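You operate a simulated robot arm through the tools that you are given. There is no shell and no other tool.

You are at the controls of a simulated robot arm. One attempt, no reset.

JOB
Close the purple drain lever, refill the pot to about Max, reset, test lamps.
Fine: pot cap open for the fill; feed valve and cap end closed; isolator stays on; press no other button; leave the floor dry. Where these are worked on the way, their far stop is far enough and under half their travel is too little: pot cap.

It is judged by the outcome, as a careful person would: the job done as asked, and still so three seconds after it is handed in. It fails if anything else is knocked over, pushed out of place, dropped, spilled or broken. Lids that push on must go on centred and level and be pressed home; caps that screw on are set level and turned clockwise until they are tight.

ROBOT AND FRAMES
A 7-joint arm with a three-finger gripper, fixed in place. Base frame: the origin is at the foot of the arm, x ahead of it, y to its left, z up. Readings come in m, degrees, newtons and seconds.
Its first joint turns from -166.0 to 166.0 degrees. Payload 2.69 kg.
The TCP is the grasp point between the finger pads, 0.03 m short of the fingertips. In the tool frame z runs along the fingers and y along their closing line. Largest opening 0.128 m; the body of the gripper starts 0.117 m behind the TCP.
Orientation is that of the tool frame in the base frame, as [roll, pitch, yaw] about the fixed x, y, z axes, in that order (R = Rz(yaw) Ry(pitch) Rx(roll)). With the fingers straight down and closing along the base's y, the tool's x points along the base's -x, its y along +y and its z along -z.

CONTROLS
- The arm moves only by the tool play_rows. Its arguments are lists of equal length, an entry for each row: "delta_pos": the shift along the tool's x, y, z in cm, a list of three; "angular": the turn, a rotation vector about the tool's x, y, z in degrees, a list of three. In form: {"delta_pos": [[dx, dy, dz], ...], "angular": [[wx, wy, wz], ...]}. A call has 1 to 20 rows; each row shifts and turns the commanded pose from where the row before left it, along the tool's axes as they then stand. "hand" is the finger opening in cm, from 0 to 12.8, set as the call begins (left out, the last holds). Each row takes 0.2 s and may step no farther than 0.05 m and 8.6 degrees from the row before; otherwise, or with a gripper value out of range, the whole call is refused. A pose out of reach is approached as far as the arm can. The call stops where the force on the tool passes 90 N (or 10 N more than at its start, if that is more) or the arm is blocked; 0.2 s more then pass. The fingers move at their own pace and stop on an object; they squeeze with about 32 N. The grip force told is the motor's: it shows also when the fingers shut on nothing. Time passes only in rows, and 0.2 s behind the last, so rows that do not move let the fingers close. It gives the time, the measured TCP pose, the force on the tool (base axes), the opening and the grip force at its end, in the units of the frame above (readings bear some noise), with the torque about the TCP (base axes, N m) and any sound that the robot's microphone picked up.
- Cameras (640 x 400 px; columns grow to the right, rows downward): "scene" is fixed at [0.2191, -0.6502, 1.613]; the picture's right is [0.40, -0.92, 0.00], its down [-0.36, -0.16, -0.92] and it looks along [0.84, 0.36, -0.39] (base axes); focal length 250 px, centre (320, 200). "wrist" rides on the gripper at [0.058, 0.054, -0.131] in the tool frame; the picture's right is [-0.68, 0.74, 0.00], its down [-0.62, -0.57, -0.55] and it looks along [-0.40, -0.37, 0.84] (tool axes); focal length 234 px, centre (320, 200). There is no depth. A picture from a camera that has moved, and an enlarged one, comes with that camera's place and axes in the base frame and with its lens.
- get_image(camera): a new picture of that camera. No time passes.
- slide_trunk(by): slides the trunk up (or, below 0, down) by that many m; the arm rides with it, the base frame stays. It gives what a move gives, with no picture.
- inspect(camera, box): a new picture of the part [left, top, right, bottom] of that camera's present view, enlarged. No time passes.
- sign_off(): hands the job in; it is judged then, once.

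Nothing tells you positions but the pictures and the camera data. Unless the task says otherwise, let go and move clear before handing in.

The tools are called as a command line: name --argument value ..., lists and objects as JSON in quotes. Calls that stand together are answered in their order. play_rows: Moves the arm, as the interface text tells. Its arguments: {"type":"object","properties":{"delta_pos":{"type":"array"},"angular":{"type":"array"},"hand":{"type":"number"}},"required":["delta_pos","angular"]} The other tools are called the same way: slide_trunk (by) slides the trunk up or down; get_image (camera) takes a picture; inspect (camera, box) takes an enlarged picture of a part of a camera's view; sign_off () hands the job in.

At the start:

```text
time: 0.0
ee_pos: [0.6033, -0.1961, 1.5908]
ee_rot: [180.0, 0.1, 180.0]
wrist_force: [0.2, -1.3, 0.5]
ft_torque: [0.01, 0.0, -0.04]
opening: 0.1281
finger_force: 0.1
trunk travel left (down, up): [-0.175, 0.175]
```

scene: 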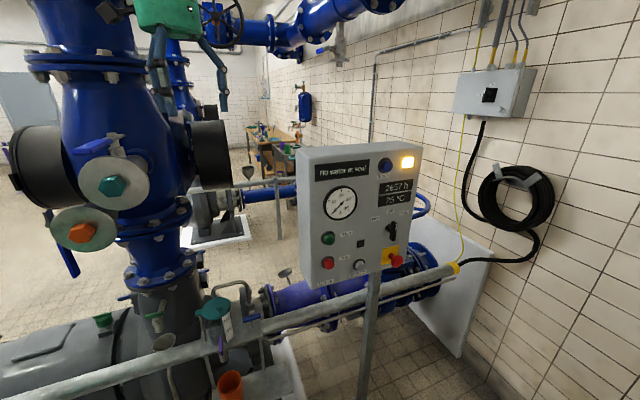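
wrist: 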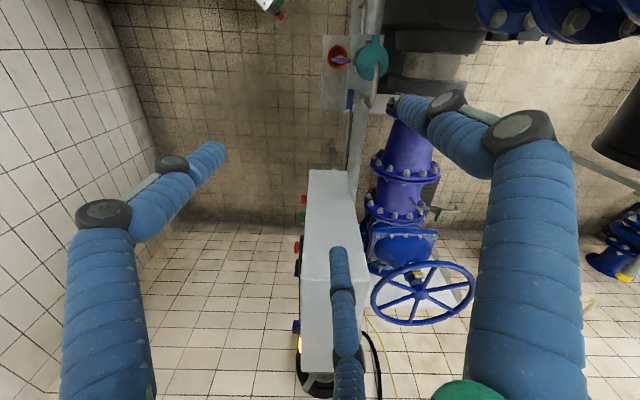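

I see a pump room with a control panel ahead and, to its left, a pot with a teal cap on a pipe rail. I'll look closer at the pot and the panel before moving.

inspect --camera "scene" --box '[130, 270, 290, 400]'

inspect --camera "scene" --box '[290, 140, 430, 290]'

inspect --camera "wrist" --box '[240, 0, 480, 150]'

inspect --camera "scene" --box '[0, 120, 240, 290]'

```text
3.08 times, centred on (210, 335) of scene
camera zoom: at [0.2191, -0.6502, 1.613], right [0.4, -0.92, 0.0], down [-0.36, -0.16, -0.92], along [0.84, 0.36, -0.39], focal length 770 px, centre (658, -215)
```

zoom: 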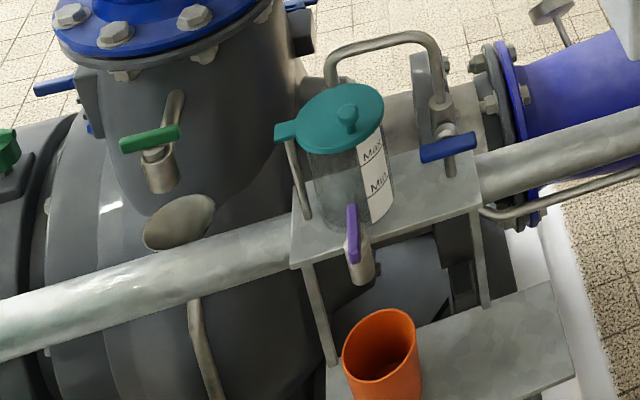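

```text
2.67 times, centred on (360, 215) of scene
camera zoom: at [0.2191, -0.6502, 1.613], right [0.4, -0.92, 0.0], down [-0.36, -0.16, -0.92], along [0.84, 0.36, -0.39], focal length 667 px, centre (213, 160)
```

zoom: 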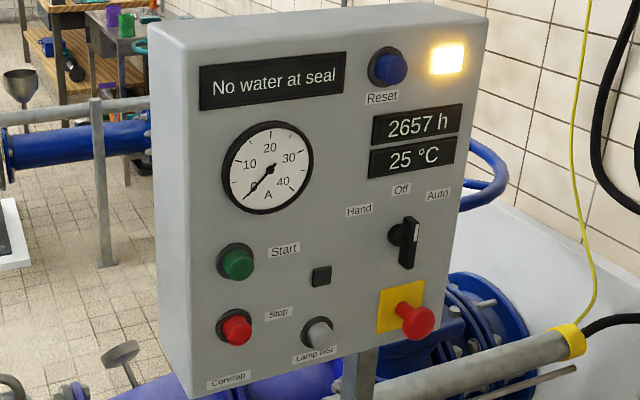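

```text
2.67 times, centred on (360, 75) of wrist
camera zoom: at [0.5447, -0.1424, 1.723], right [0.68, 0.74, 0.0], down [0.62, -0.57, 0.55], along [0.4, -0.37, -0.84], focal length 624 px, centre (213, 533)
```

zoom: 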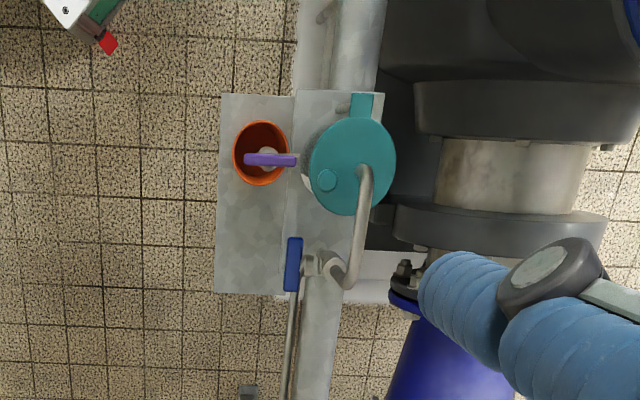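

```text
2.35 times, centred on (120, 205) of scene
camera zoom: at [0.2191, -0.6502, 1.613], right [0.4, -0.92, 0.0], down [-0.36, -0.16, -0.92], along [0.84, 0.36, -0.39], focal length 588 px, centre (791, 188)
```

zoom: 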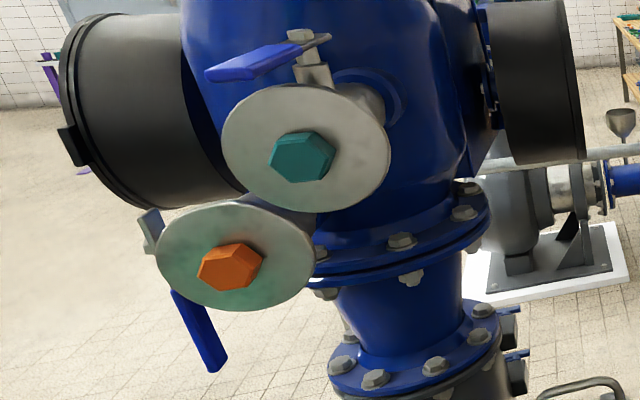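

The pot has a teal hinged cap, a gooseneck with a blue-lever feed valve, and a purple drain lever over an orange cup. I'll look at the gripper itself and the full wrist view before moving.

inspect --camera "scene" --box '[110, 0, 270, 120]'

inspect --camera "wrist" --box '[220, 150, 480, 400]'

inspect --camera "scene" --box '[190, 280, 260, 340]'

inspect --camera "wrist" --box '[310, 25, 400, 115]'

```text
3.33 times, centred on (190, 60) of scene
camera zoom: at [0.2191, -0.6502, 1.613], right [0.4, -0.92, 0.0], down [-0.36, -0.16, -0.92], along [0.84, 0.36, -0.39], focal length 834 px, centre (753, 667)
```

zoom: 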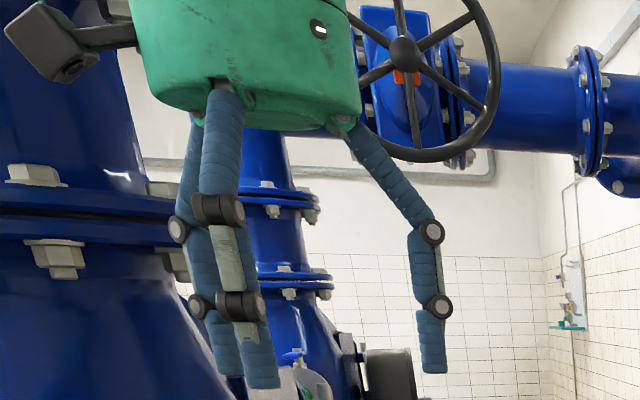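

```text
1.60 times, centred on (350, 275) of wrist
camera zoom: at [0.5447, -0.1424, 1.723], right [0.68, 0.74, 0.0], down [0.62, -0.57, 0.55], along [0.4, -0.37, -0.84], focal length 375 px, centre (272, 80)
```

zoom: 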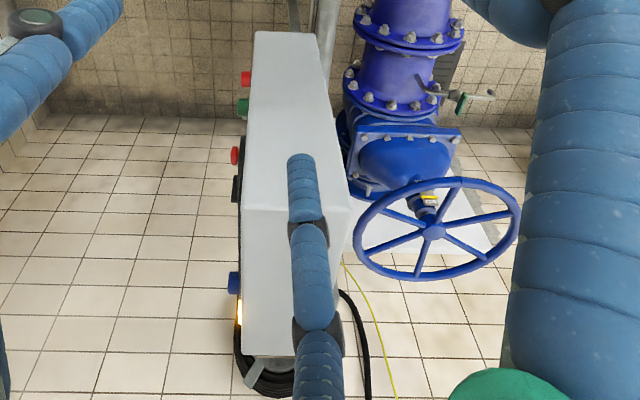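

```text
6.67 times, centred on (225, 310) of scene
camera zoom: at [0.2191, -0.6502, 1.613], right [0.4, -0.92, 0.0], down [-0.36, -0.16, -0.92], along [0.84, 0.36, -0.39], focal length 1667 px, centre (953, -533)
```

zoom: 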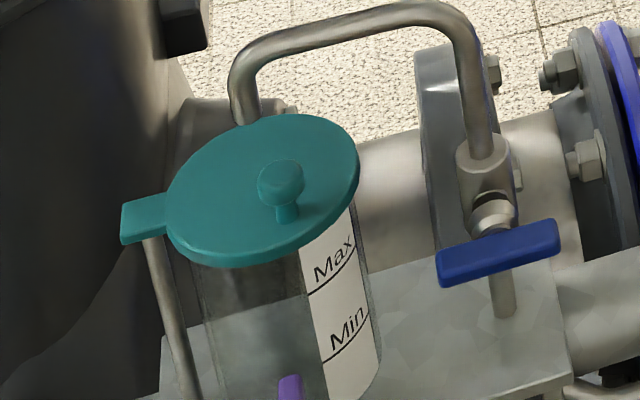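

```text
4.44 times, centred on (355, 70) of wrist
camera zoom: at [0.5447, -0.1424, 1.723], right [0.68, 0.74, 0.0], down [0.62, -0.57, 0.55], along [0.4, -0.37, -0.84], focal length 1041 px, centre (164, 778)
```

zoom: 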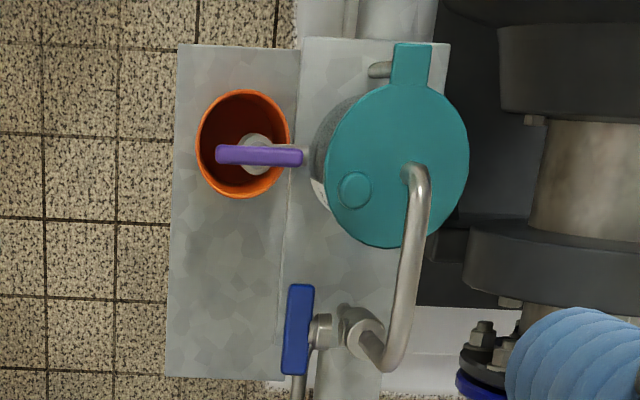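

The pot, gooseneck and drain sit at about (0.68, -0.05, 0.92), and the panel face is turned 45° with Reset near (0.91, -0.56, 1.43). I'll lower the hand and yaw it to line up with the rail, closing the fingers partly for a better view.

play_rows --delta_pos '[[0, 0, 4.5], [0, 0, 4.5], [0, 0, 4.5], [0, 0, 4.5], [0, 0, 4.5], [0, 0, 4.5]]' --angular '[[0, 0, -7.5], [0, 0, -7.5], [0, 0, -7.5], [0, 0, -7.5], [0, 0, -7.5], [0, 0, -7.5]]' --hand 4.0

get_image --camera "wrist"

get_image --camera "scene"

```text
time: 1.4
ee_pos: [0.6023, -0.196, 1.3192]
ee_rot: [-180.0, 0.1, -135.0]
wrist_force: [0.3, 0.7, 0.3]
ft_torque: [-0.01, -0.03, -0.01]
opening: 0.04
finger_force: 0.2
trunk travel left (down, up): [-0.175, 0.175]
```

```text
taken
camera wrist: at [0.5232, -0.2001, 1.4502], right [-0.04, 1.0, 0.0], down [0.83, 0.04, 0.55], along [0.55, 0.02, -0.84], focal length 234 px, centre (320, 200)
```

wrist: 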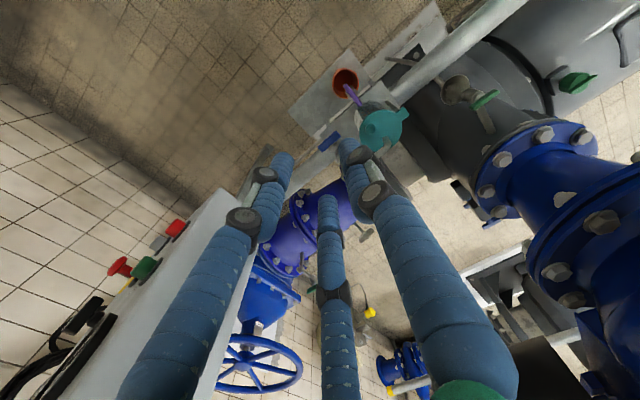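

```text
taken
```

scene: 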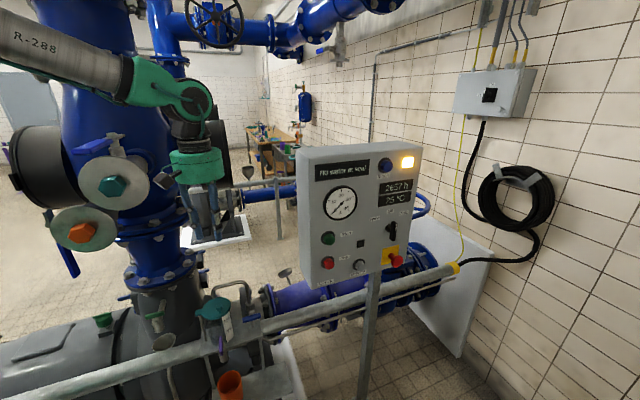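

The fingers partly closed as expected, and the hand is now aligned with the rail; the blue pump column stays well left near (0.71, 0.27). Next I move over the drain lever at a safe height for a close view.

play_rows --delta_pos '[[-1.3, 0.97, 4.2], [-1.3, 0.97, 4.2], [-1.3, 0.97, 4.2], [-1.3, 0.97, 4.2], [-1.3, 0.97, 4.2]]' --angular '[[0, 0, 0], [0, 0, 0], [0, 0, 0], [0, 0, 0], [0, 0, 0]]' --hand 4.0

get_image --camera "wrist"

inspect --camera "scene" --box '[120, 180, 300, 400]'

```text
time: 2.6
ee_pos: [0.6145, -0.1132, 1.1091]
ee_rot: [-180.0, 0.0, -135.0]
wrist_force: [-0.3, 0.0, -0.4]
ft_torque: [0.01, 0.0, -0.01]
opening: 0.0401
finger_force: 0.1
trunk travel left (down, up): [-0.175, 0.175]
```

```text
taken
camera wrist: at [0.5349, -0.1178, 1.2405], right [-0.04, 1.0, 0.0], down [0.84, 0.04, 0.55], along [0.55, 0.02, -0.84], focal length 234 px, centre (320, 200)
```

wrist: 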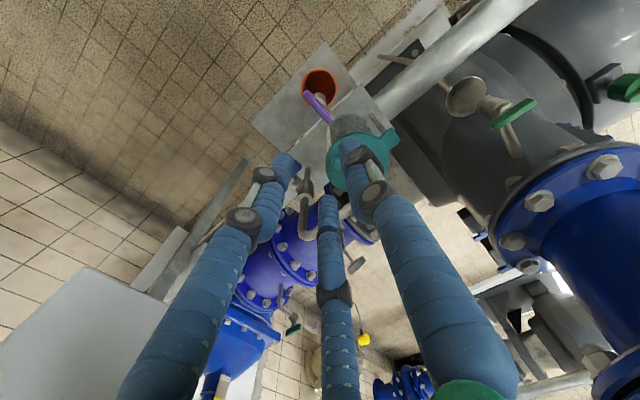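

```text
1.82 times, centred on (210, 290) of scene
camera zoom: at [0.2191, -0.6502, 1.613], right [0.4, -0.92, 0.0], down [-0.36, -0.16, -0.92], along [0.84, 0.36, -0.39], focal length 455 px, centre (520, 36)
```

zoom: 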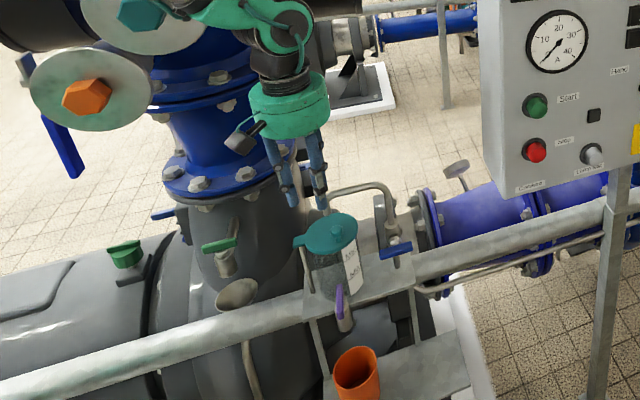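

inspect --camera "wrist" --box '[240, 40, 420, 240]'

inspect --camera "wrist" --box '[290, 60, 350, 140]'

```text
2.00 times, centred on (330, 140) of wrist
camera zoom: at [0.5349, -0.1178, 1.2405], right [-0.04, 1.0, 0.0], down [0.84, 0.04, 0.55], along [0.55, 0.02, -0.84], focal length 468 px, centre (300, 320)
```

zoom: 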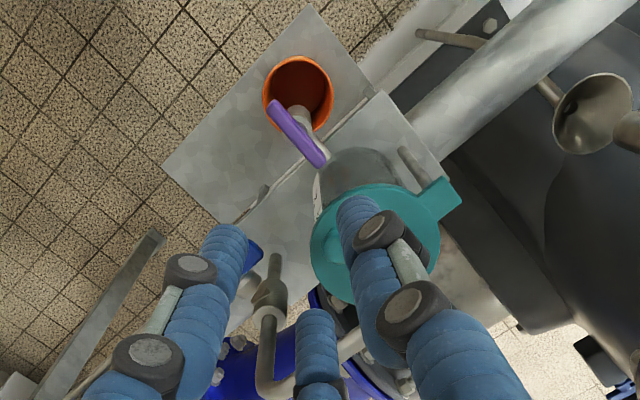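

```text
5.00 times, centred on (320, 100) of wrist
camera zoom: at [0.5349, -0.1178, 1.2405], right [-0.04, 1.0, 0.0], down [0.84, 0.04, 0.55], along [0.55, 0.02, -0.84], focal length 1171 px, centre (320, 700)
```

zoom: 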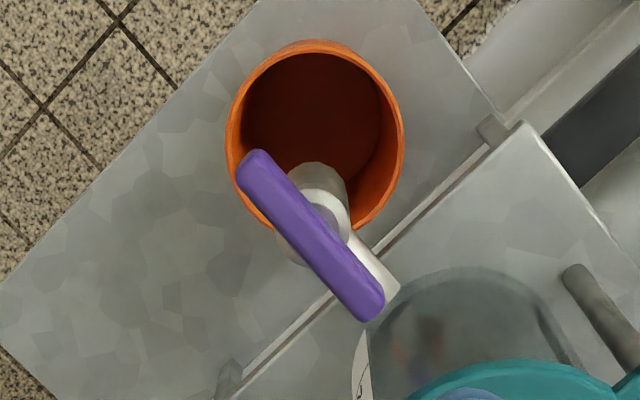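

The purple bar is a centred T-handle at about (0.618, -0.118, 0.838), lying along its outlet pipe, so it is open. I'll come down over it with the fingers straddling it and check before the last bit.

play_rows --delta_pos '[[0.14, -0.5, 4.5], [0, 0, 4.5], [0, 0, 4.5], [0, 0, 4.0]]' --angular '[[0, 0, 0], [0, 0, 0], [0, 0, 0], [0, 0, 0]]' --hand 4.0

get_image --camera "wrist"

inspect --camera "scene" --box '[170, 240, 290, 400]'

```text
time: 3.6
ee_pos: [0.6148, -0.1196, 0.9356]
ee_rot: [-179.9, -0.1, -135.0]
wrist_force: [-0.3, 0.1, 2.0]
ft_torque: [-0.01, -0.01, 0.01]
opening: 0.0401
finger_force: 0.1
trunk travel left (down, up): [-0.175, 0.175]
```

```text
taken
camera wrist: at [0.5353, -0.1229, 1.0663], right [-0.04, 1.0, 0.0], down [0.83, 0.04, 0.55], along [0.55, 0.02, -0.84], focal length 234 px, centre (320, 200)
```

wrist: 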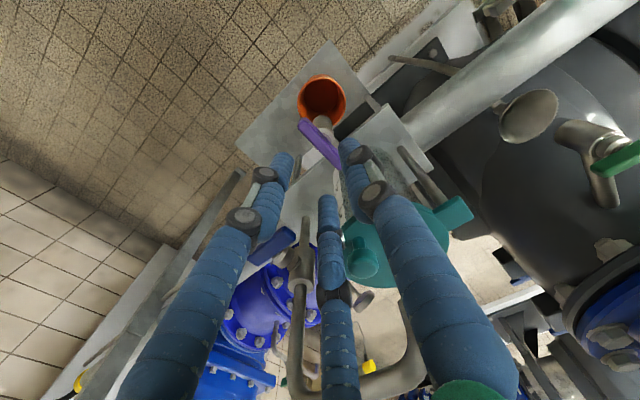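

```text
2.50 times, centred on (230, 320) of scene
camera zoom: at [0.2191, -0.6502, 1.613], right [0.4, -0.92, 0.0], down [-0.36, -0.16, -0.92], along [0.84, 0.36, -0.39], focal length 625 px, centre (545, -100)
```

zoom: 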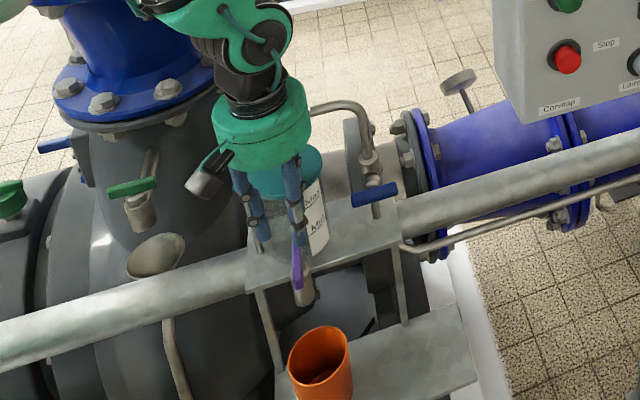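

inspect --camera "wrist" --box '[260, 80, 380, 240]'

```text
2.50 times, centred on (320, 160) of wrist
camera zoom: at [0.5353, -0.1229, 1.0663], right [-0.04, 1.0, 0.0], down [0.83, 0.04, 0.55], along [0.55, 0.02, -0.84], focal length 585 px, centre (320, 300)
```

zoom: 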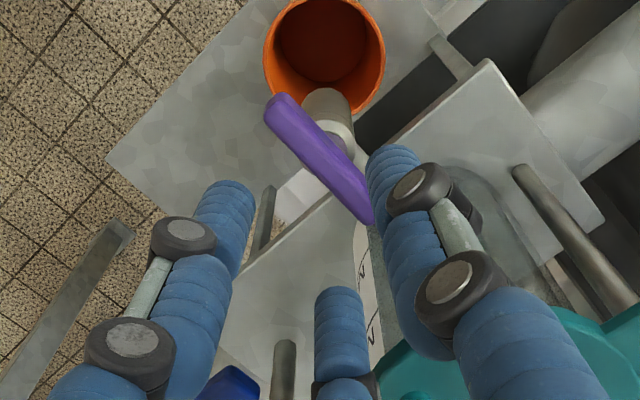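

play_rows --delta_pos '[[-0.3, -0.15, 3.0], [0, 0, 3.0], [0, 0, 1.4]]' --angular '[[0, 0, 0], [0, 0, 0], [0, 0, 0]]' --hand 4.0

inspect --camera "wrist" --box '[240, 100, 400, 260]'

inspect --camera "scene" --box '[190, 270, 270, 380]'

```text
time: 4.4
ee_pos: [0.6212, -0.1176, 0.8607]
ee_rot: [-180.0, 0.0, -135.0]
wrist_force: [0.1, 0.1, -0.6]
ft_torque: [0.01, 0.03, 0.02]
opening: 0.0399
finger_force: 0.0
trunk travel left (down, up): [-0.175, 0.175]
```

```text
2.50 times, centred on (320, 180) of wrist
camera zoom: at [0.5413, -0.1218, 0.9915], right [-0.04, 1.0, 0.0], down [0.84, 0.04, 0.55], along [0.55, 0.02, -0.84], focal length 585 px, centre (320, 250)
```

zoom: 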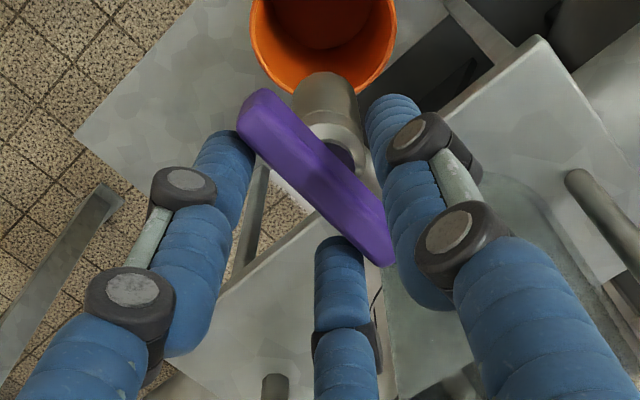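

```text
3.64 times, centred on (230, 325) of scene
camera zoom: at [0.2191, -0.6502, 1.613], right [0.4, -0.92, 0.0], down [-0.36, -0.16, -0.92], along [0.84, 0.36, -0.39], focal length 909 px, centre (647, -254)
```

zoom: 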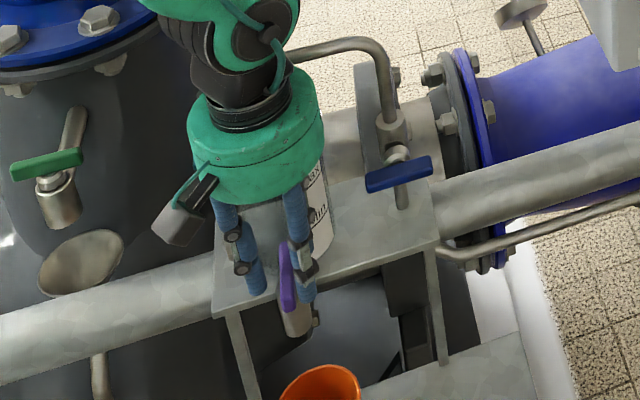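

The lever is between the thumb and the other fingers. I'll centre slightly, drop a few mm, and close on it.

play_rows --delta_pos '[[0.35, 0.0, 0.5], [0, 0, 0]]' --angular '[[0, 0, 0], [0, 0, 0]]'

play_rows --delta_pos '[[0, 0, 0], [0, 0, 0], [0, 0, 0]]' --angular '[[0, 0, 0], [0, 0, 0], [0, 0, 0]]' --hand 0

inspect --camera "wrist" --box '[240, 100, 400, 260]'

```text
time: 5.0
ee_pos: [0.6182, -0.1211, 0.8575]
ee_rot: [-180.0, -0.1, -135.0]
wrist_force: [-0.1, -0.3, 0.5]
ft_torque: [0.03, -0.01, -0.03]
opening: 0.04
finger_force: 0.0
trunk travel left (down, up): [-0.175, 0.175]
```

```text
time: 5.8
ee_pos: [0.6186, -0.1218, 0.8575]
ee_rot: [-179.9, 0.1, -135.0]
wrist_force: [17.1, -9.7, 0.7]
ft_torque: [0.06, -0.4, -0.06]
opening: 0.0203
finger_force: 45.2
trunk travel left (down, up): [-0.175, 0.175]
```

```text
2.50 times, centred on (320, 180) of wrist
camera zoom: at [0.5403, -0.1255, 0.9883], right [-0.04, 1.0, 0.0], down [0.83, 0.04, 0.55], along [0.55, 0.02, -0.83], focal length 585 px, centre (320, 250)
```

zoom: 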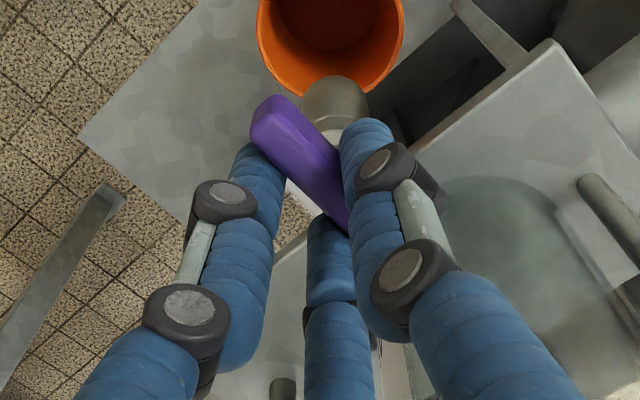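

The fingers stopped at 2 cm with a side force toward +e, so the bar is off-centre in the hand. I'll shift a few mm that way and let the fingers finish closing.

play_rows --delta_pos '[[0, -0.2, 0], [0, -0.15, 0], [0, 0, 0]]' --angular '[[0, 0, 0], [0, 0, 0], [0, 0, 0]]' --hand 0

inspect --camera "wrist" --box '[240, 100, 400, 260]'

```text
time: 6.6
ee_pos: [0.6194, -0.1224, 0.8575]
ee_rot: [-180.0, 0.0, -135.0]
wrist_force: [11.7, 31.4, 9.0]
ft_torque: [1.29, -0.51, -0.14]
opening: 0.0204
finger_force: 44.9
trunk travel left (down, up): [-0.175, 0.175]
```

```text
2.50 times, centred on (320, 180) of wrist
camera zoom: at [0.5408, -0.1256, 0.9885], right [-0.04, 1.0, 0.0], down [0.84, 0.04, 0.55], along [0.55, 0.02, -0.84], focal length 585 px, centre (320, 250)
```

zoom: 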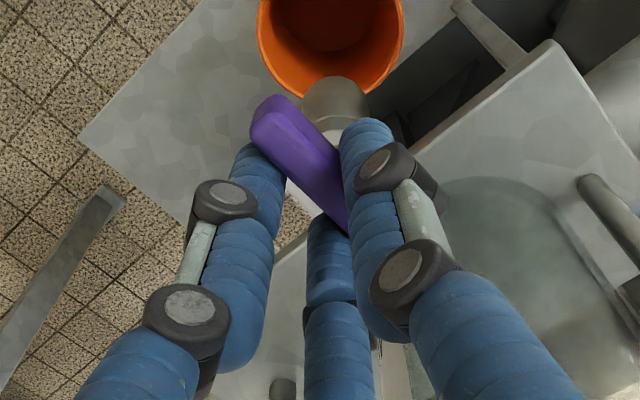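

play_rows --delta_pos '[[-0.2, 0.15, 0], [0, 0, 0]]' --angular '[[0, 0, 0], [0, 0, 0]]' --hand 0

```text
time: 7.2
ee_pos: [0.621, -0.122, 0.8567]
ee_rot: [-180.0, 0.1, -135.0]
wrist_force: [2.9, -4.9, 7.8]
ft_torque: [-0.68, 0.69, -0.03]
opening: 0.0205
finger_force: 45.2
trunk travel left (down, up): [-0.175, 0.175]
```

Forces are nearly relieved, so the grip is centred. Now I try a small clockwise twist (seen from above) and watch the torque.

play_rows --delta_pos '[[0, 0, 0], [0, 0, 0], [0, 0, 0]]' --angular '[[0, 0, 4], [0, 0, 4], [0, 0, 4]]' --hand 0

inspect --camera "wrist" --box '[240, 100, 400, 260]'

inspect --camera "scene" --box '[190, 270, 270, 380]'

```text
time: 8.0
ee_pos: [0.6196, -0.123, 0.8575]
ee_rot: [179.9, -0.1, -147.2]
wrist_force: [-15.7, -27.9, 6.1]
ft_torque: [-0.39, 0.06, 0.07]
opening: 0.0199
finger_force: 45.4
trunk travel left (down, up): [-0.175, 0.175]
```

```text
2.50 times, centred on (320, 180) of wrist
camera zoom: at [0.5409, -0.1092, 0.9886], right [0.17, 0.99, 0.0], down [0.83, -0.14, 0.55], along [0.54, -0.09, -0.84], focal length 585 px, centre (320, 250)
```

zoom: 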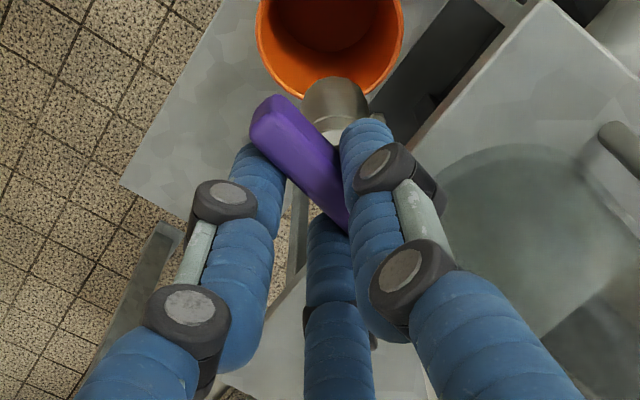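

```text
3.64 times, centred on (230, 325) of scene
camera zoom: at [0.2191, -0.6502, 1.613], right [0.4, -0.92, 0.0], down [-0.36, -0.16, -0.92], along [0.84, 0.36, -0.39], focal length 909 px, centre (647, -254)
```

zoom: 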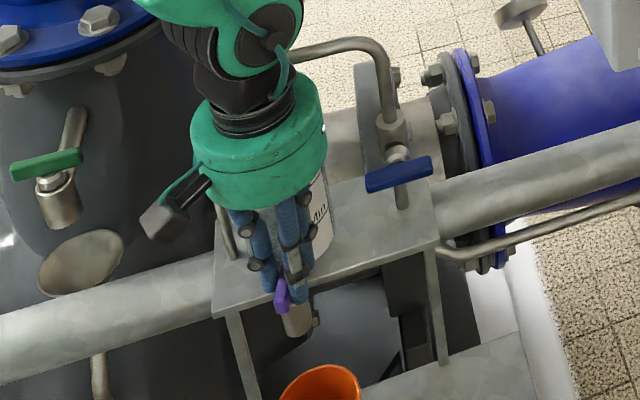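

The lever is turning with the hand, clockwise, with little torque. I'll ease the side load a little and keep turning in small steps.

play_rows --delta_pos '[[0.25, -0.12, 0], [0, 0, 0]]' --angular '[[0, 0, 0], [0, 0, 0]]' --hand 0

```text
time: 8.6
ee_pos: [0.6188, -0.1218, 0.8574]
ee_rot: [180.0, 0.0, -147.0]
wrist_force: [-4.8, 13.7, -0.7]
ft_torque: [0.55, 0.03, 0.01]
opening: 0.0205
finger_force: 45.1
trunk travel left (down, up): [-0.175, 0.175]
```

play_rows --delta_pos '[[0.1, 0.04, 0], [0.11, 0.02, 0], [0.12, 0, 0]]' --angular '[[0, 0, 7], [0, 0, 7], [0, 0, 7]]' --hand 0

```text
time: 9.4
ee_pos: [0.617, -0.1225, 0.8571]
ee_rot: [-179.8, -0.1, -168.0]
wrist_force: [8.3, 51.4, -9.6]
ft_torque: [1.28, 0.07, 0.05]
opening: 0.0204
finger_force: 45.3
trunk travel left (down, up): [-0.175, 0.175]
```

play_rows --delta_pos '[[-0.05, 0.28, 0], [0.06, 0.05, 0], [0.06, 0.05, 0], [0.06, 0.05, 0]]' --angular '[[0, 0, 0], [0, 0, 6], [0, 0, 6], [0, 0, 6]]' --hand 0

inspect --camera "wrist" --box '[240, 100, 400, 260]'

```text
time: 10.4
ee_pos: [0.616, -0.1211, 0.8568]
ee_rot: [179.9, -0.1, 174.0]
wrist_force: [13.3, 7.7, -20.3]
ft_torque: [0.23, -0.04, 0.0]
opening: 0.0205
finger_force: 45.0
trunk travel left (down, up): [-0.175, 0.175]
```

```text
2.50 times, centred on (320, 180) of wrist
camera zoom: at [0.5628, -0.0614, 0.9884], right [0.75, 0.66, 0.0], down [0.55, -0.63, 0.55], along [0.36, -0.41, -0.84], focal length 585 px, centre (320, 250)
```

zoom: 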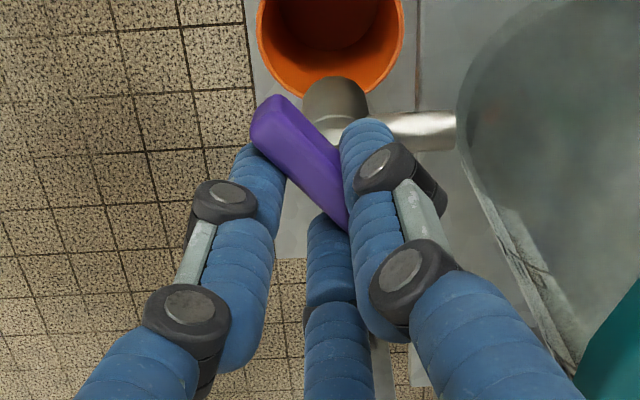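

play_rows --delta_pos '[[0.0, 0.08, 0.1], [0.06, 0.04, 0], [0.06, 0.04, 0]]' --angular '[[0, 0, 6], [0, 0, 6], [0, 0, 6]]' --hand 0

```text
time: 11.2
ee_pos: [0.6137, -0.1194, 0.8578]
ee_rot: [180.0, 0.1, 155.9]
wrist_force: [5.5, -0.5, 8.6]
ft_torque: [0.44, 0.59, 0.01]
opening: 0.0206
finger_force: 44.6
trunk travel left (down, up): [-0.175, 0.175]
```

play_rows --delta_pos '[[0.05, 0.05, 0], [0.05, 0.05, 0], [0.05, 0.05, 0]]' --angular '[[0, 0, 5], [0, 0, 5], [0, 0, 5]]' --hand 0

inspect --camera "wrist" --box '[240, 100, 400, 260]'

inspect --camera "scene" --box '[170, 240, 290, 400]'

```text
time: 12.0
ee_pos: [0.6137, -0.1188, 0.8574]
ee_rot: [179.9, 0.0, 141.0]
wrist_force: [9.0, -20.9, 13.9]
ft_torque: [-0.27, -0.06, -0.11]
opening: 0.0205
finger_force: 45.0
trunk travel left (down, up): [-0.175, 0.175]
```

```text
2.50 times, centred on (320, 180) of wrist
camera zoom: at [0.6016, -0.0398, 0.9884], right [0.99, 0.15, 0.0], down [0.12, -0.83, 0.55], along [0.08, -0.54, -0.84], focal length 585 px, centre (320, 250)
```

zoom: 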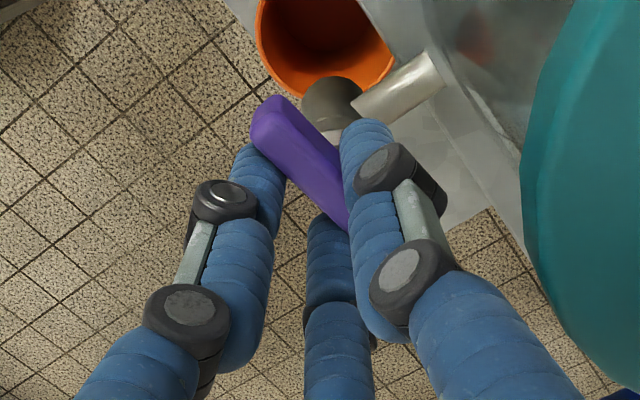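

```text
2.50 times, centred on (230, 320) of scene
camera zoom: at [0.2191, -0.6502, 1.613], right [0.4, -0.92, 0.0], down [-0.36, -0.16, -0.92], along [0.84, 0.36, -0.39], focal length 625 px, centre (545, -100)
```

zoom: 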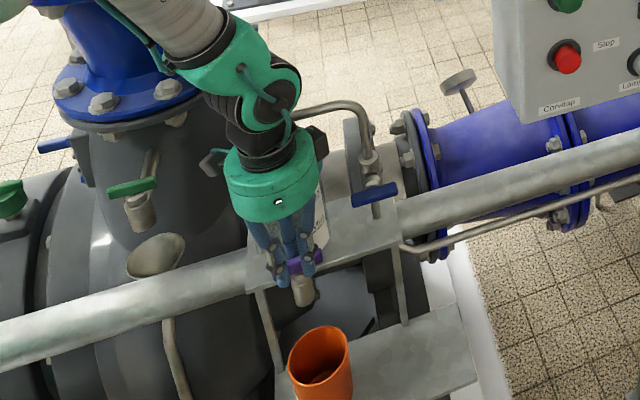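

The lever is about 84° round, now nearly across the pipe. I'll go a little further until it meets its stop.

play_rows --delta_pos '[[0.03, -0.05, 0], [0.04, 0, 0], [0, 0, 0]]' --angular '[[0, 0, 4], [0, 0, 4], [0, 0, 0]]' --hand 0

inspect --camera "wrist" --box '[240, 100, 400, 260]'

```text
time: 12.8
ee_pos: [0.613, -0.1172, 0.858]
ee_rot: [179.9, 0.1, 133.1]
wrist_force: [14.3, -16.9, 19.1]
ft_torque: [-0.46, -0.63, 1.34]
opening: 0.0205
finger_force: 45.0
trunk travel left (down, up): [-0.175, 0.175]
```

```text
2.50 times, centred on (320, 180) of wrist
camera zoom: at [0.6119, -0.0383, 0.9884], right [1.0, 0.01, 0.0], down [0.01, -0.84, 0.55], along [0.01, -0.55, -0.84], focal length 585 px, centre (320, 250)
```

zoom: 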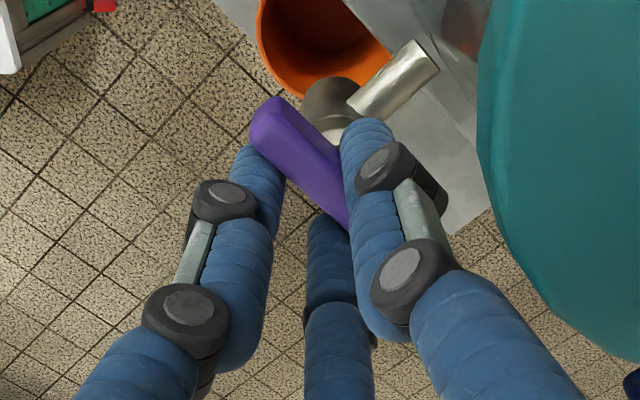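

The torque rose at 90°, so the drain lever is on its closed stop. I'll release and lift straight up.

play_rows --delta_pos '[[0, 0, 0], [0, 0, 0], [0, 0, 0]]' --angular '[[0, 0, -1.5], [0, 0, 0], [0, 0, 0]]' --hand 4.0

play_rows --delta_pos '[[0, 0, -2], [0, 0, -4], [0, 0, -4.5], [0, 0, -4.5], [0, 0, -4.5]]' --angular '[[0, 0, 0], [0, 0, 0], [0, 0, 0], [0, 0, 0], [0, 0, 0]]'

get_image --camera "wrist"

inspect --camera "scene" --box '[170, 240, 290, 400]'

```text
time: 13.6
ee_pos: [0.6101, -0.1172, 0.8558]
ee_rot: [-179.9, 0.0, 134.6]
wrist_force: [-8.7, -3.3, -1.7]
ft_torque: [0.12, -0.45, 0.15]
opening: 0.0352
finger_force: 0.0
trunk travel left (down, up): [-0.175, 0.175]
```

```text
time: 14.8
ee_pos: [0.6098, -0.1163, 1.0514]
ee_rot: [-180.0, 0.0, 134.5]
wrist_force: [0.6, 1.0, -1.3]
ft_torque: [0.02, 0.04, 0.01]
opening: 0.04
finger_force: 0.0
trunk travel left (down, up): [-0.175, 0.175]
```

```text
taken
camera wrist: at [0.6087, -0.0366, 1.1818], right [1.0, 0.03, 0.0], down [0.03, -0.84, 0.55], along [0.02, -0.55, -0.84], focal length 234 px, centre (320, 200)
```

wrist: 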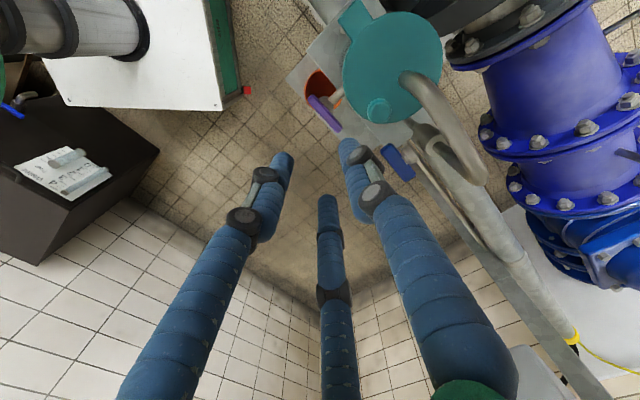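

```text
2.50 times, centred on (230, 320) of scene
camera zoom: at [0.2191, -0.6502, 1.613], right [0.4, -0.92, 0.0], down [-0.36, -0.16, -0.92], along [0.84, 0.36, -0.39], focal length 625 px, centre (545, -100)
```

zoom: 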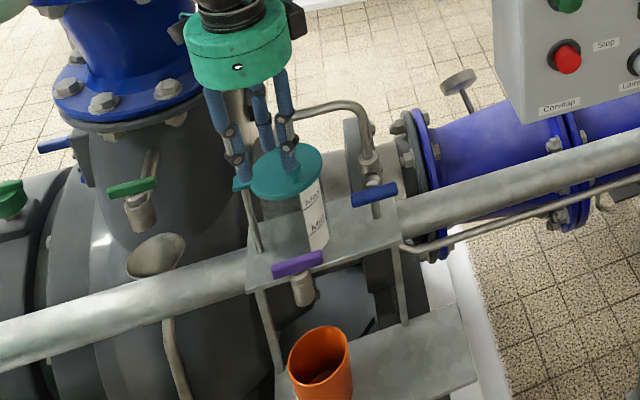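

The purple lever now sits across its pipe. Next I look closely at the pot cap, its knob and the spout.

inspect --camera "wrist" --box '[280, 0, 480, 190]'

inspect --camera "wrist" --box '[330, 0, 450, 130]'

```text
2.11 times, centred on (380, 95) of wrist
camera zoom: at [0.6087, -0.0366, 1.1818], right [1.0, 0.03, 0.0], down [0.03, -0.84, 0.55], along [0.02, -0.55, -0.84], focal length 493 px, centre (194, 421)
```

zoom: 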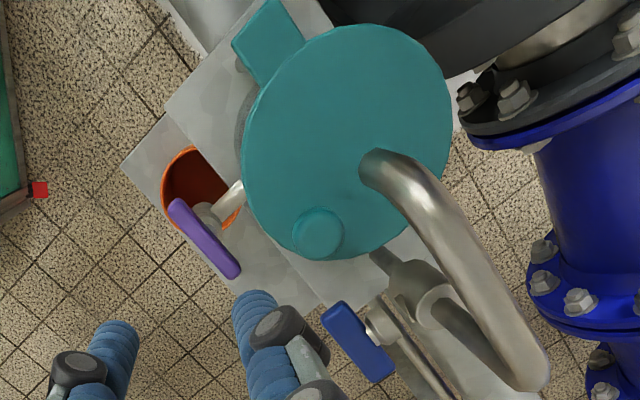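

```text
3.08 times, centred on (390, 65) of wrist
camera zoom: at [0.6087, -0.0366, 1.1818], right [1.0, 0.03, 0.0], down [0.03, -0.84, 0.55], along [0.02, -0.55, -0.84], focal length 720 px, centre (105, 615)
```

zoom: 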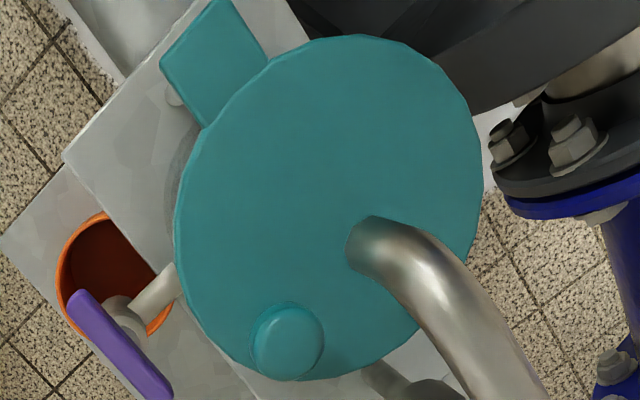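

The cap is a flat disc with a round knob at about (0.667, -0.085, 0.935), hinged on a post under its tab, and the spout end hangs just above it. I'll turn the hand to yaw -165° and tilt it toward the operator's side so the fingers can take the knob clear of the gooseneck.

play_rows --delta_pos '[[0, 0, -0.6], [0, 0, -0.6], [0, 0, -0.6], [0, 0, -0.6], [0, 0, -0.6], [0, 0, -0.6], [0, 0, -0.6], [0, 0, -0.6], [0, 0, 0], [0, 0, 0], [0, 0, 0]]' --angular '[[0, 0, -7.55], [0, 0, -7.55], [0, 0, -7.55], [0, 0, -7.55], [0, 0, -7.55], [0, 0, -7.55], [0, 0, -7.55], [0, 0, -7.55], [-3, -5.2, 0], [-3, -5.2, 0], [-3, -5.2, 0]]' --hand 4.0

get_image --camera "wrist"

inspect --camera "scene" --box '[140, 180, 300, 380]'

```text
time: 17.2
ee_pos: [0.6121, -0.1173, 1.1007]
ee_rot: [170.9, 15.6, -166.2]
wrist_force: [0.2, 0.0, 0.5]
ft_torque: [0.01, -0.03, -0.01]
opening: 0.0397
finger_force: 0.0
trunk travel left (down, up): [-0.175, 0.175]
```

```text
taken
camera wrist: at [0.5139, -0.1083, 1.2172], right [0.43, 0.85, 0.3], down [0.61, -0.52, 0.6], along [0.66, -0.08, -0.74], focal length 234 px, centre (320, 200)
```

wrist: 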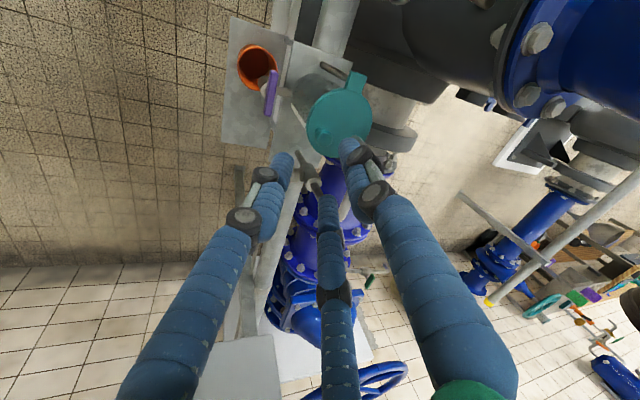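

```text
2.00 times, centred on (220, 280) of scene
camera zoom: at [0.2191, -0.6502, 1.613], right [0.4, -0.92, 0.0], down [-0.36, -0.16, -0.92], along [0.84, 0.36, -0.39], focal length 500 px, centre (520, 40)
```

zoom: 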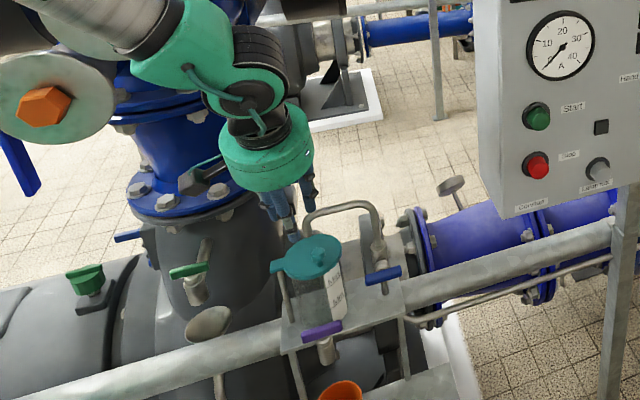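

inspect --camera "wrist" --box '[260, 50, 420, 210]'

inspect --camera "scene" --box '[195, 275, 255, 345]'

```text
2.50 times, centred on (340, 130) of wrist
camera zoom: at [0.5139, -0.1083, 1.2172], right [0.43, 0.85, 0.3], down [0.61, -0.52, 0.6], along [0.66, -0.08, -0.74], focal length 585 px, centre (270, 375)
```

zoom: 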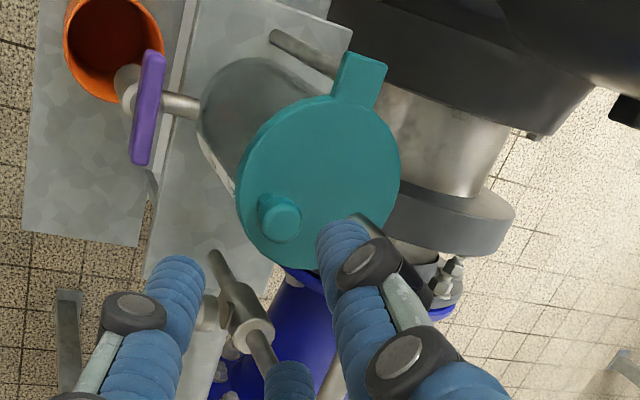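

```text
5.71 times, centred on (225, 310) of scene
camera zoom: at [0.2191, -0.6502, 1.613], right [0.4, -0.92, 0.0], down [-0.36, -0.16, -0.92], along [0.84, 0.36, -0.39], focal length 1429 px, centre (863, -429)
```

zoom: 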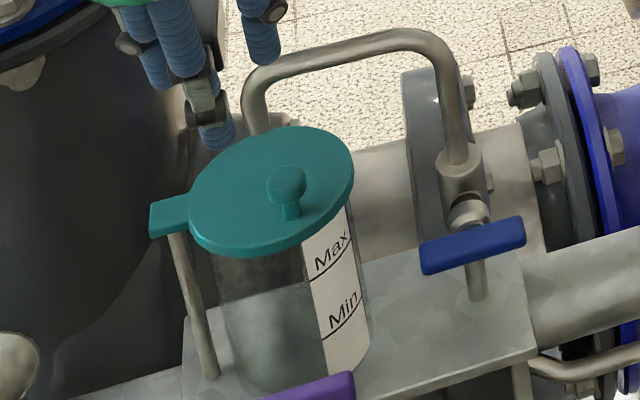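

The knob head is at about (0.6665, -0.085, 0.947) and the cap top at 0.911, with the spout end a few centimetres above. I move to a point 8 cm back along the tilted tool axis and check the alignment.

play_rows --delta_pos '[[-0.62, -0.52, 3.6], [-0.62, -0.52, 3.6], [0, 0, 0]]' --angular '[[0, 0, 0], [0, 0, 0], [0, 0, 0]]' --hand 3.6

inspect --camera "wrist" --box '[240, 60, 440, 240]'

inspect --camera "scene" --box '[180, 250, 270, 345]'

```text
time: 18.0
ee_pos: [0.6415, -0.1091, 1.032]
ee_rot: [170.8, 15.4, -166.5]
wrist_force: [1.0, -0.7, -0.4]
ft_torque: [0.02, 0.04, 0.04]
opening: 0.0361
finger_force: 0.2
trunk travel left (down, up): [-0.175, 0.175]
```

```text
2.22 times, centred on (340, 150) of wrist
camera zoom: at [0.5439, -0.0997, 1.1496], right [0.43, 0.85, 0.29], down [0.61, -0.52, 0.6], along [0.66, -0.08, -0.74], focal length 520 px, centre (276, 311)
```

zoom: 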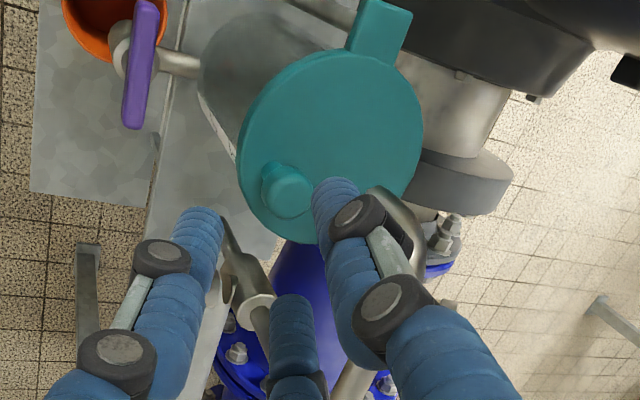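

```text
4.21 times, centred on (225, 298) of scene
camera zoom: at [0.2191, -0.6502, 1.613], right [0.4, -0.92, 0.0], down [-0.36, -0.16, -0.92], along [0.84, 0.36, -0.39], focal length 1053 px, centre (720, -210)
```

zoom: 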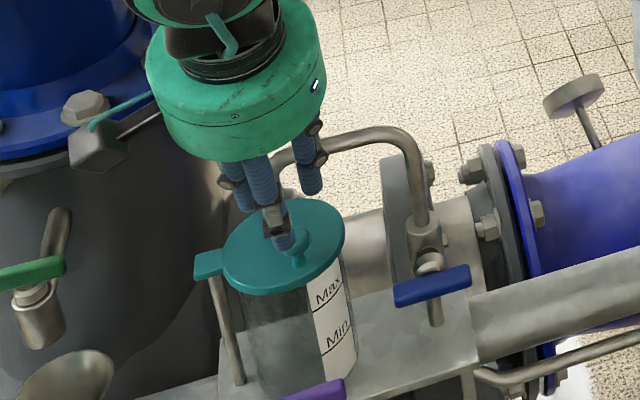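

play_rows --delta_pos '[[-0.2, 0.04, 2.5], [-0.2, 0.04, 2.3], [0, 0, 0]]' --angular '[[0, 0, 0], [0, 0, 0], [0, 0, 0]]' --hand 3.6

inspect --camera "wrist" --box '[240, 80, 400, 240]'

inspect --camera "scene" --box '[190, 270, 260, 330]'

```text
time: 18.8
ee_pos: [0.6555, -0.0954, 0.9896]
ee_rot: [170.8, 15.5, -166.3]
wrist_force: [-0.7, 0.0, -0.3]
ft_torque: [-0.03, 0.02, 0.01]
opening: 0.0359
finger_force: 0.1
trunk travel left (down, up): [-0.175, 0.175]
```

```text
2.50 times, centred on (320, 160) of wrist
camera zoom: at [0.5582, -0.0865, 1.1064], right [0.43, 0.85, 0.29], down [0.61, -0.52, 0.6], along [0.66, -0.08, -0.74], focal length 585 px, centre (320, 300)
```

zoom: 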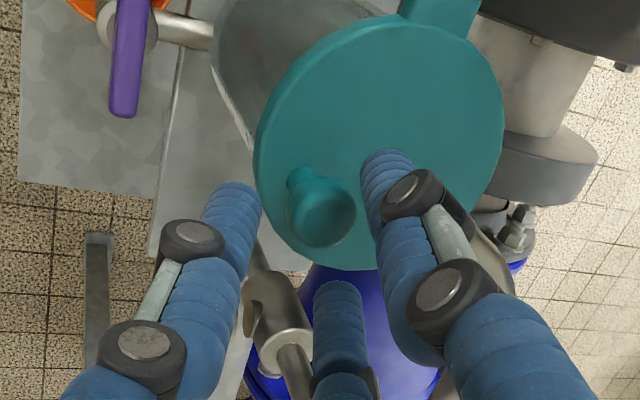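

```text
6.67 times, centred on (225, 300) of scene
camera zoom: at [0.2191, -0.6502, 1.613], right [0.4, -0.92, 0.0], down [-0.36, -0.16, -0.92], along [0.84, 0.36, -0.39], focal length 1667 px, centre (953, -467)
```

zoom: 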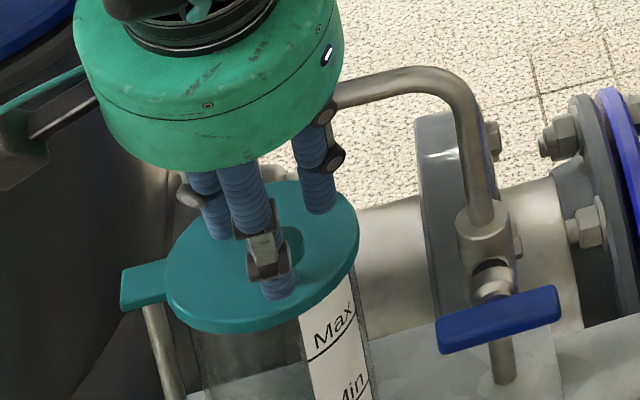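

play_rows --delta_pos '[[0, 0, 1.6], [0, -0.1, 1.4], [0, 0, 0]]' --angular '[[0, 0, 0], [0, 0, 0], [0, 0, 0]]' --hand 3.6

inspect --camera "wrist" --box '[240, 80, 400, 240]'

inspect --camera "scene" --box '[190, 270, 260, 330]'

```text
time: 19.6
ee_pos: [0.6633, -0.0897, 0.9603]
ee_rot: [170.9, 15.6, -166.5]
wrist_force: [0.7, -0.4, 1.1]
ft_torque: [-0.01, 0.05, -0.02]
opening: 0.0363
finger_force: 0.1
trunk travel left (down, up): [-0.175, 0.175]
```

```text
2.50 times, centred on (320, 160) of wrist
camera zoom: at [0.565, -0.0806, 1.078], right [0.43, 0.85, 0.29], down [0.61, -0.52, 0.6], along [0.66, -0.08, -0.74], focal length 585 px, centre (320, 300)
```

zoom: 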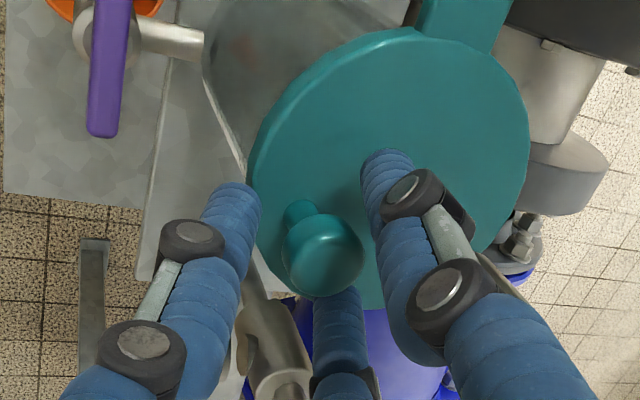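

```text
6.67 times, centred on (225, 300) of scene
camera zoom: at [0.2191, -0.6502, 1.613], right [0.4, -0.92, 0.0], down [-0.36, -0.16, -0.92], along [0.84, 0.36, -0.39], focal length 1667 px, centre (953, -467)
```

zoom: 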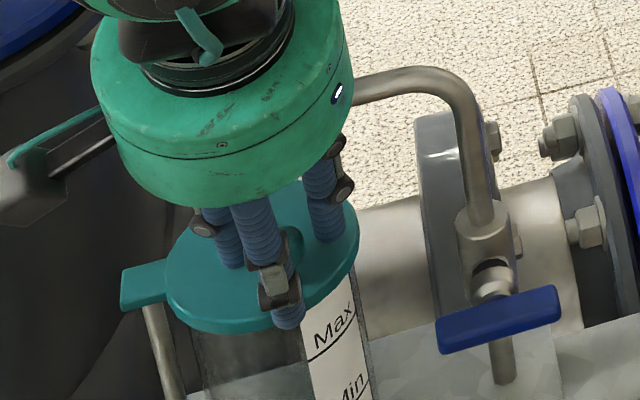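

The knob sits between the three fingertips, clear of the spout. I close on it now.

play_rows --delta_pos '[[0, 0, 0], [0, 0, 0], [0, 0, 0]]' --angular '[[0, 0, 0], [0, 0, 0], [0, 0, 0]]' --hand 1.5

inspect --camera "wrist" --box '[240, 80, 400, 240]'

```text
time: 20.4
ee_pos: [0.6621, -0.0896, 0.9598]
ee_rot: [170.7, 15.6, -166.4]
wrist_force: [1.2, 1.5, 1.9]
ft_torque: [-0.05, -0.02, -0.07]
opening: 0.0217
finger_force: 44.9
trunk travel left (down, up): [-0.175, 0.175]
```

```text
2.50 times, centred on (320, 160) of wrist
camera zoom: at [0.5649, -0.0805, 1.0779], right [0.43, 0.85, 0.29], down [0.61, -0.52, 0.6], along [0.66, -0.08, -0.74], focal length 585 px, centre (320, 300)
```

zoom: 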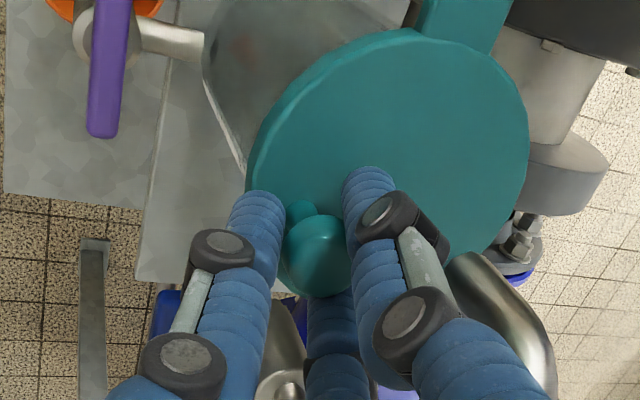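

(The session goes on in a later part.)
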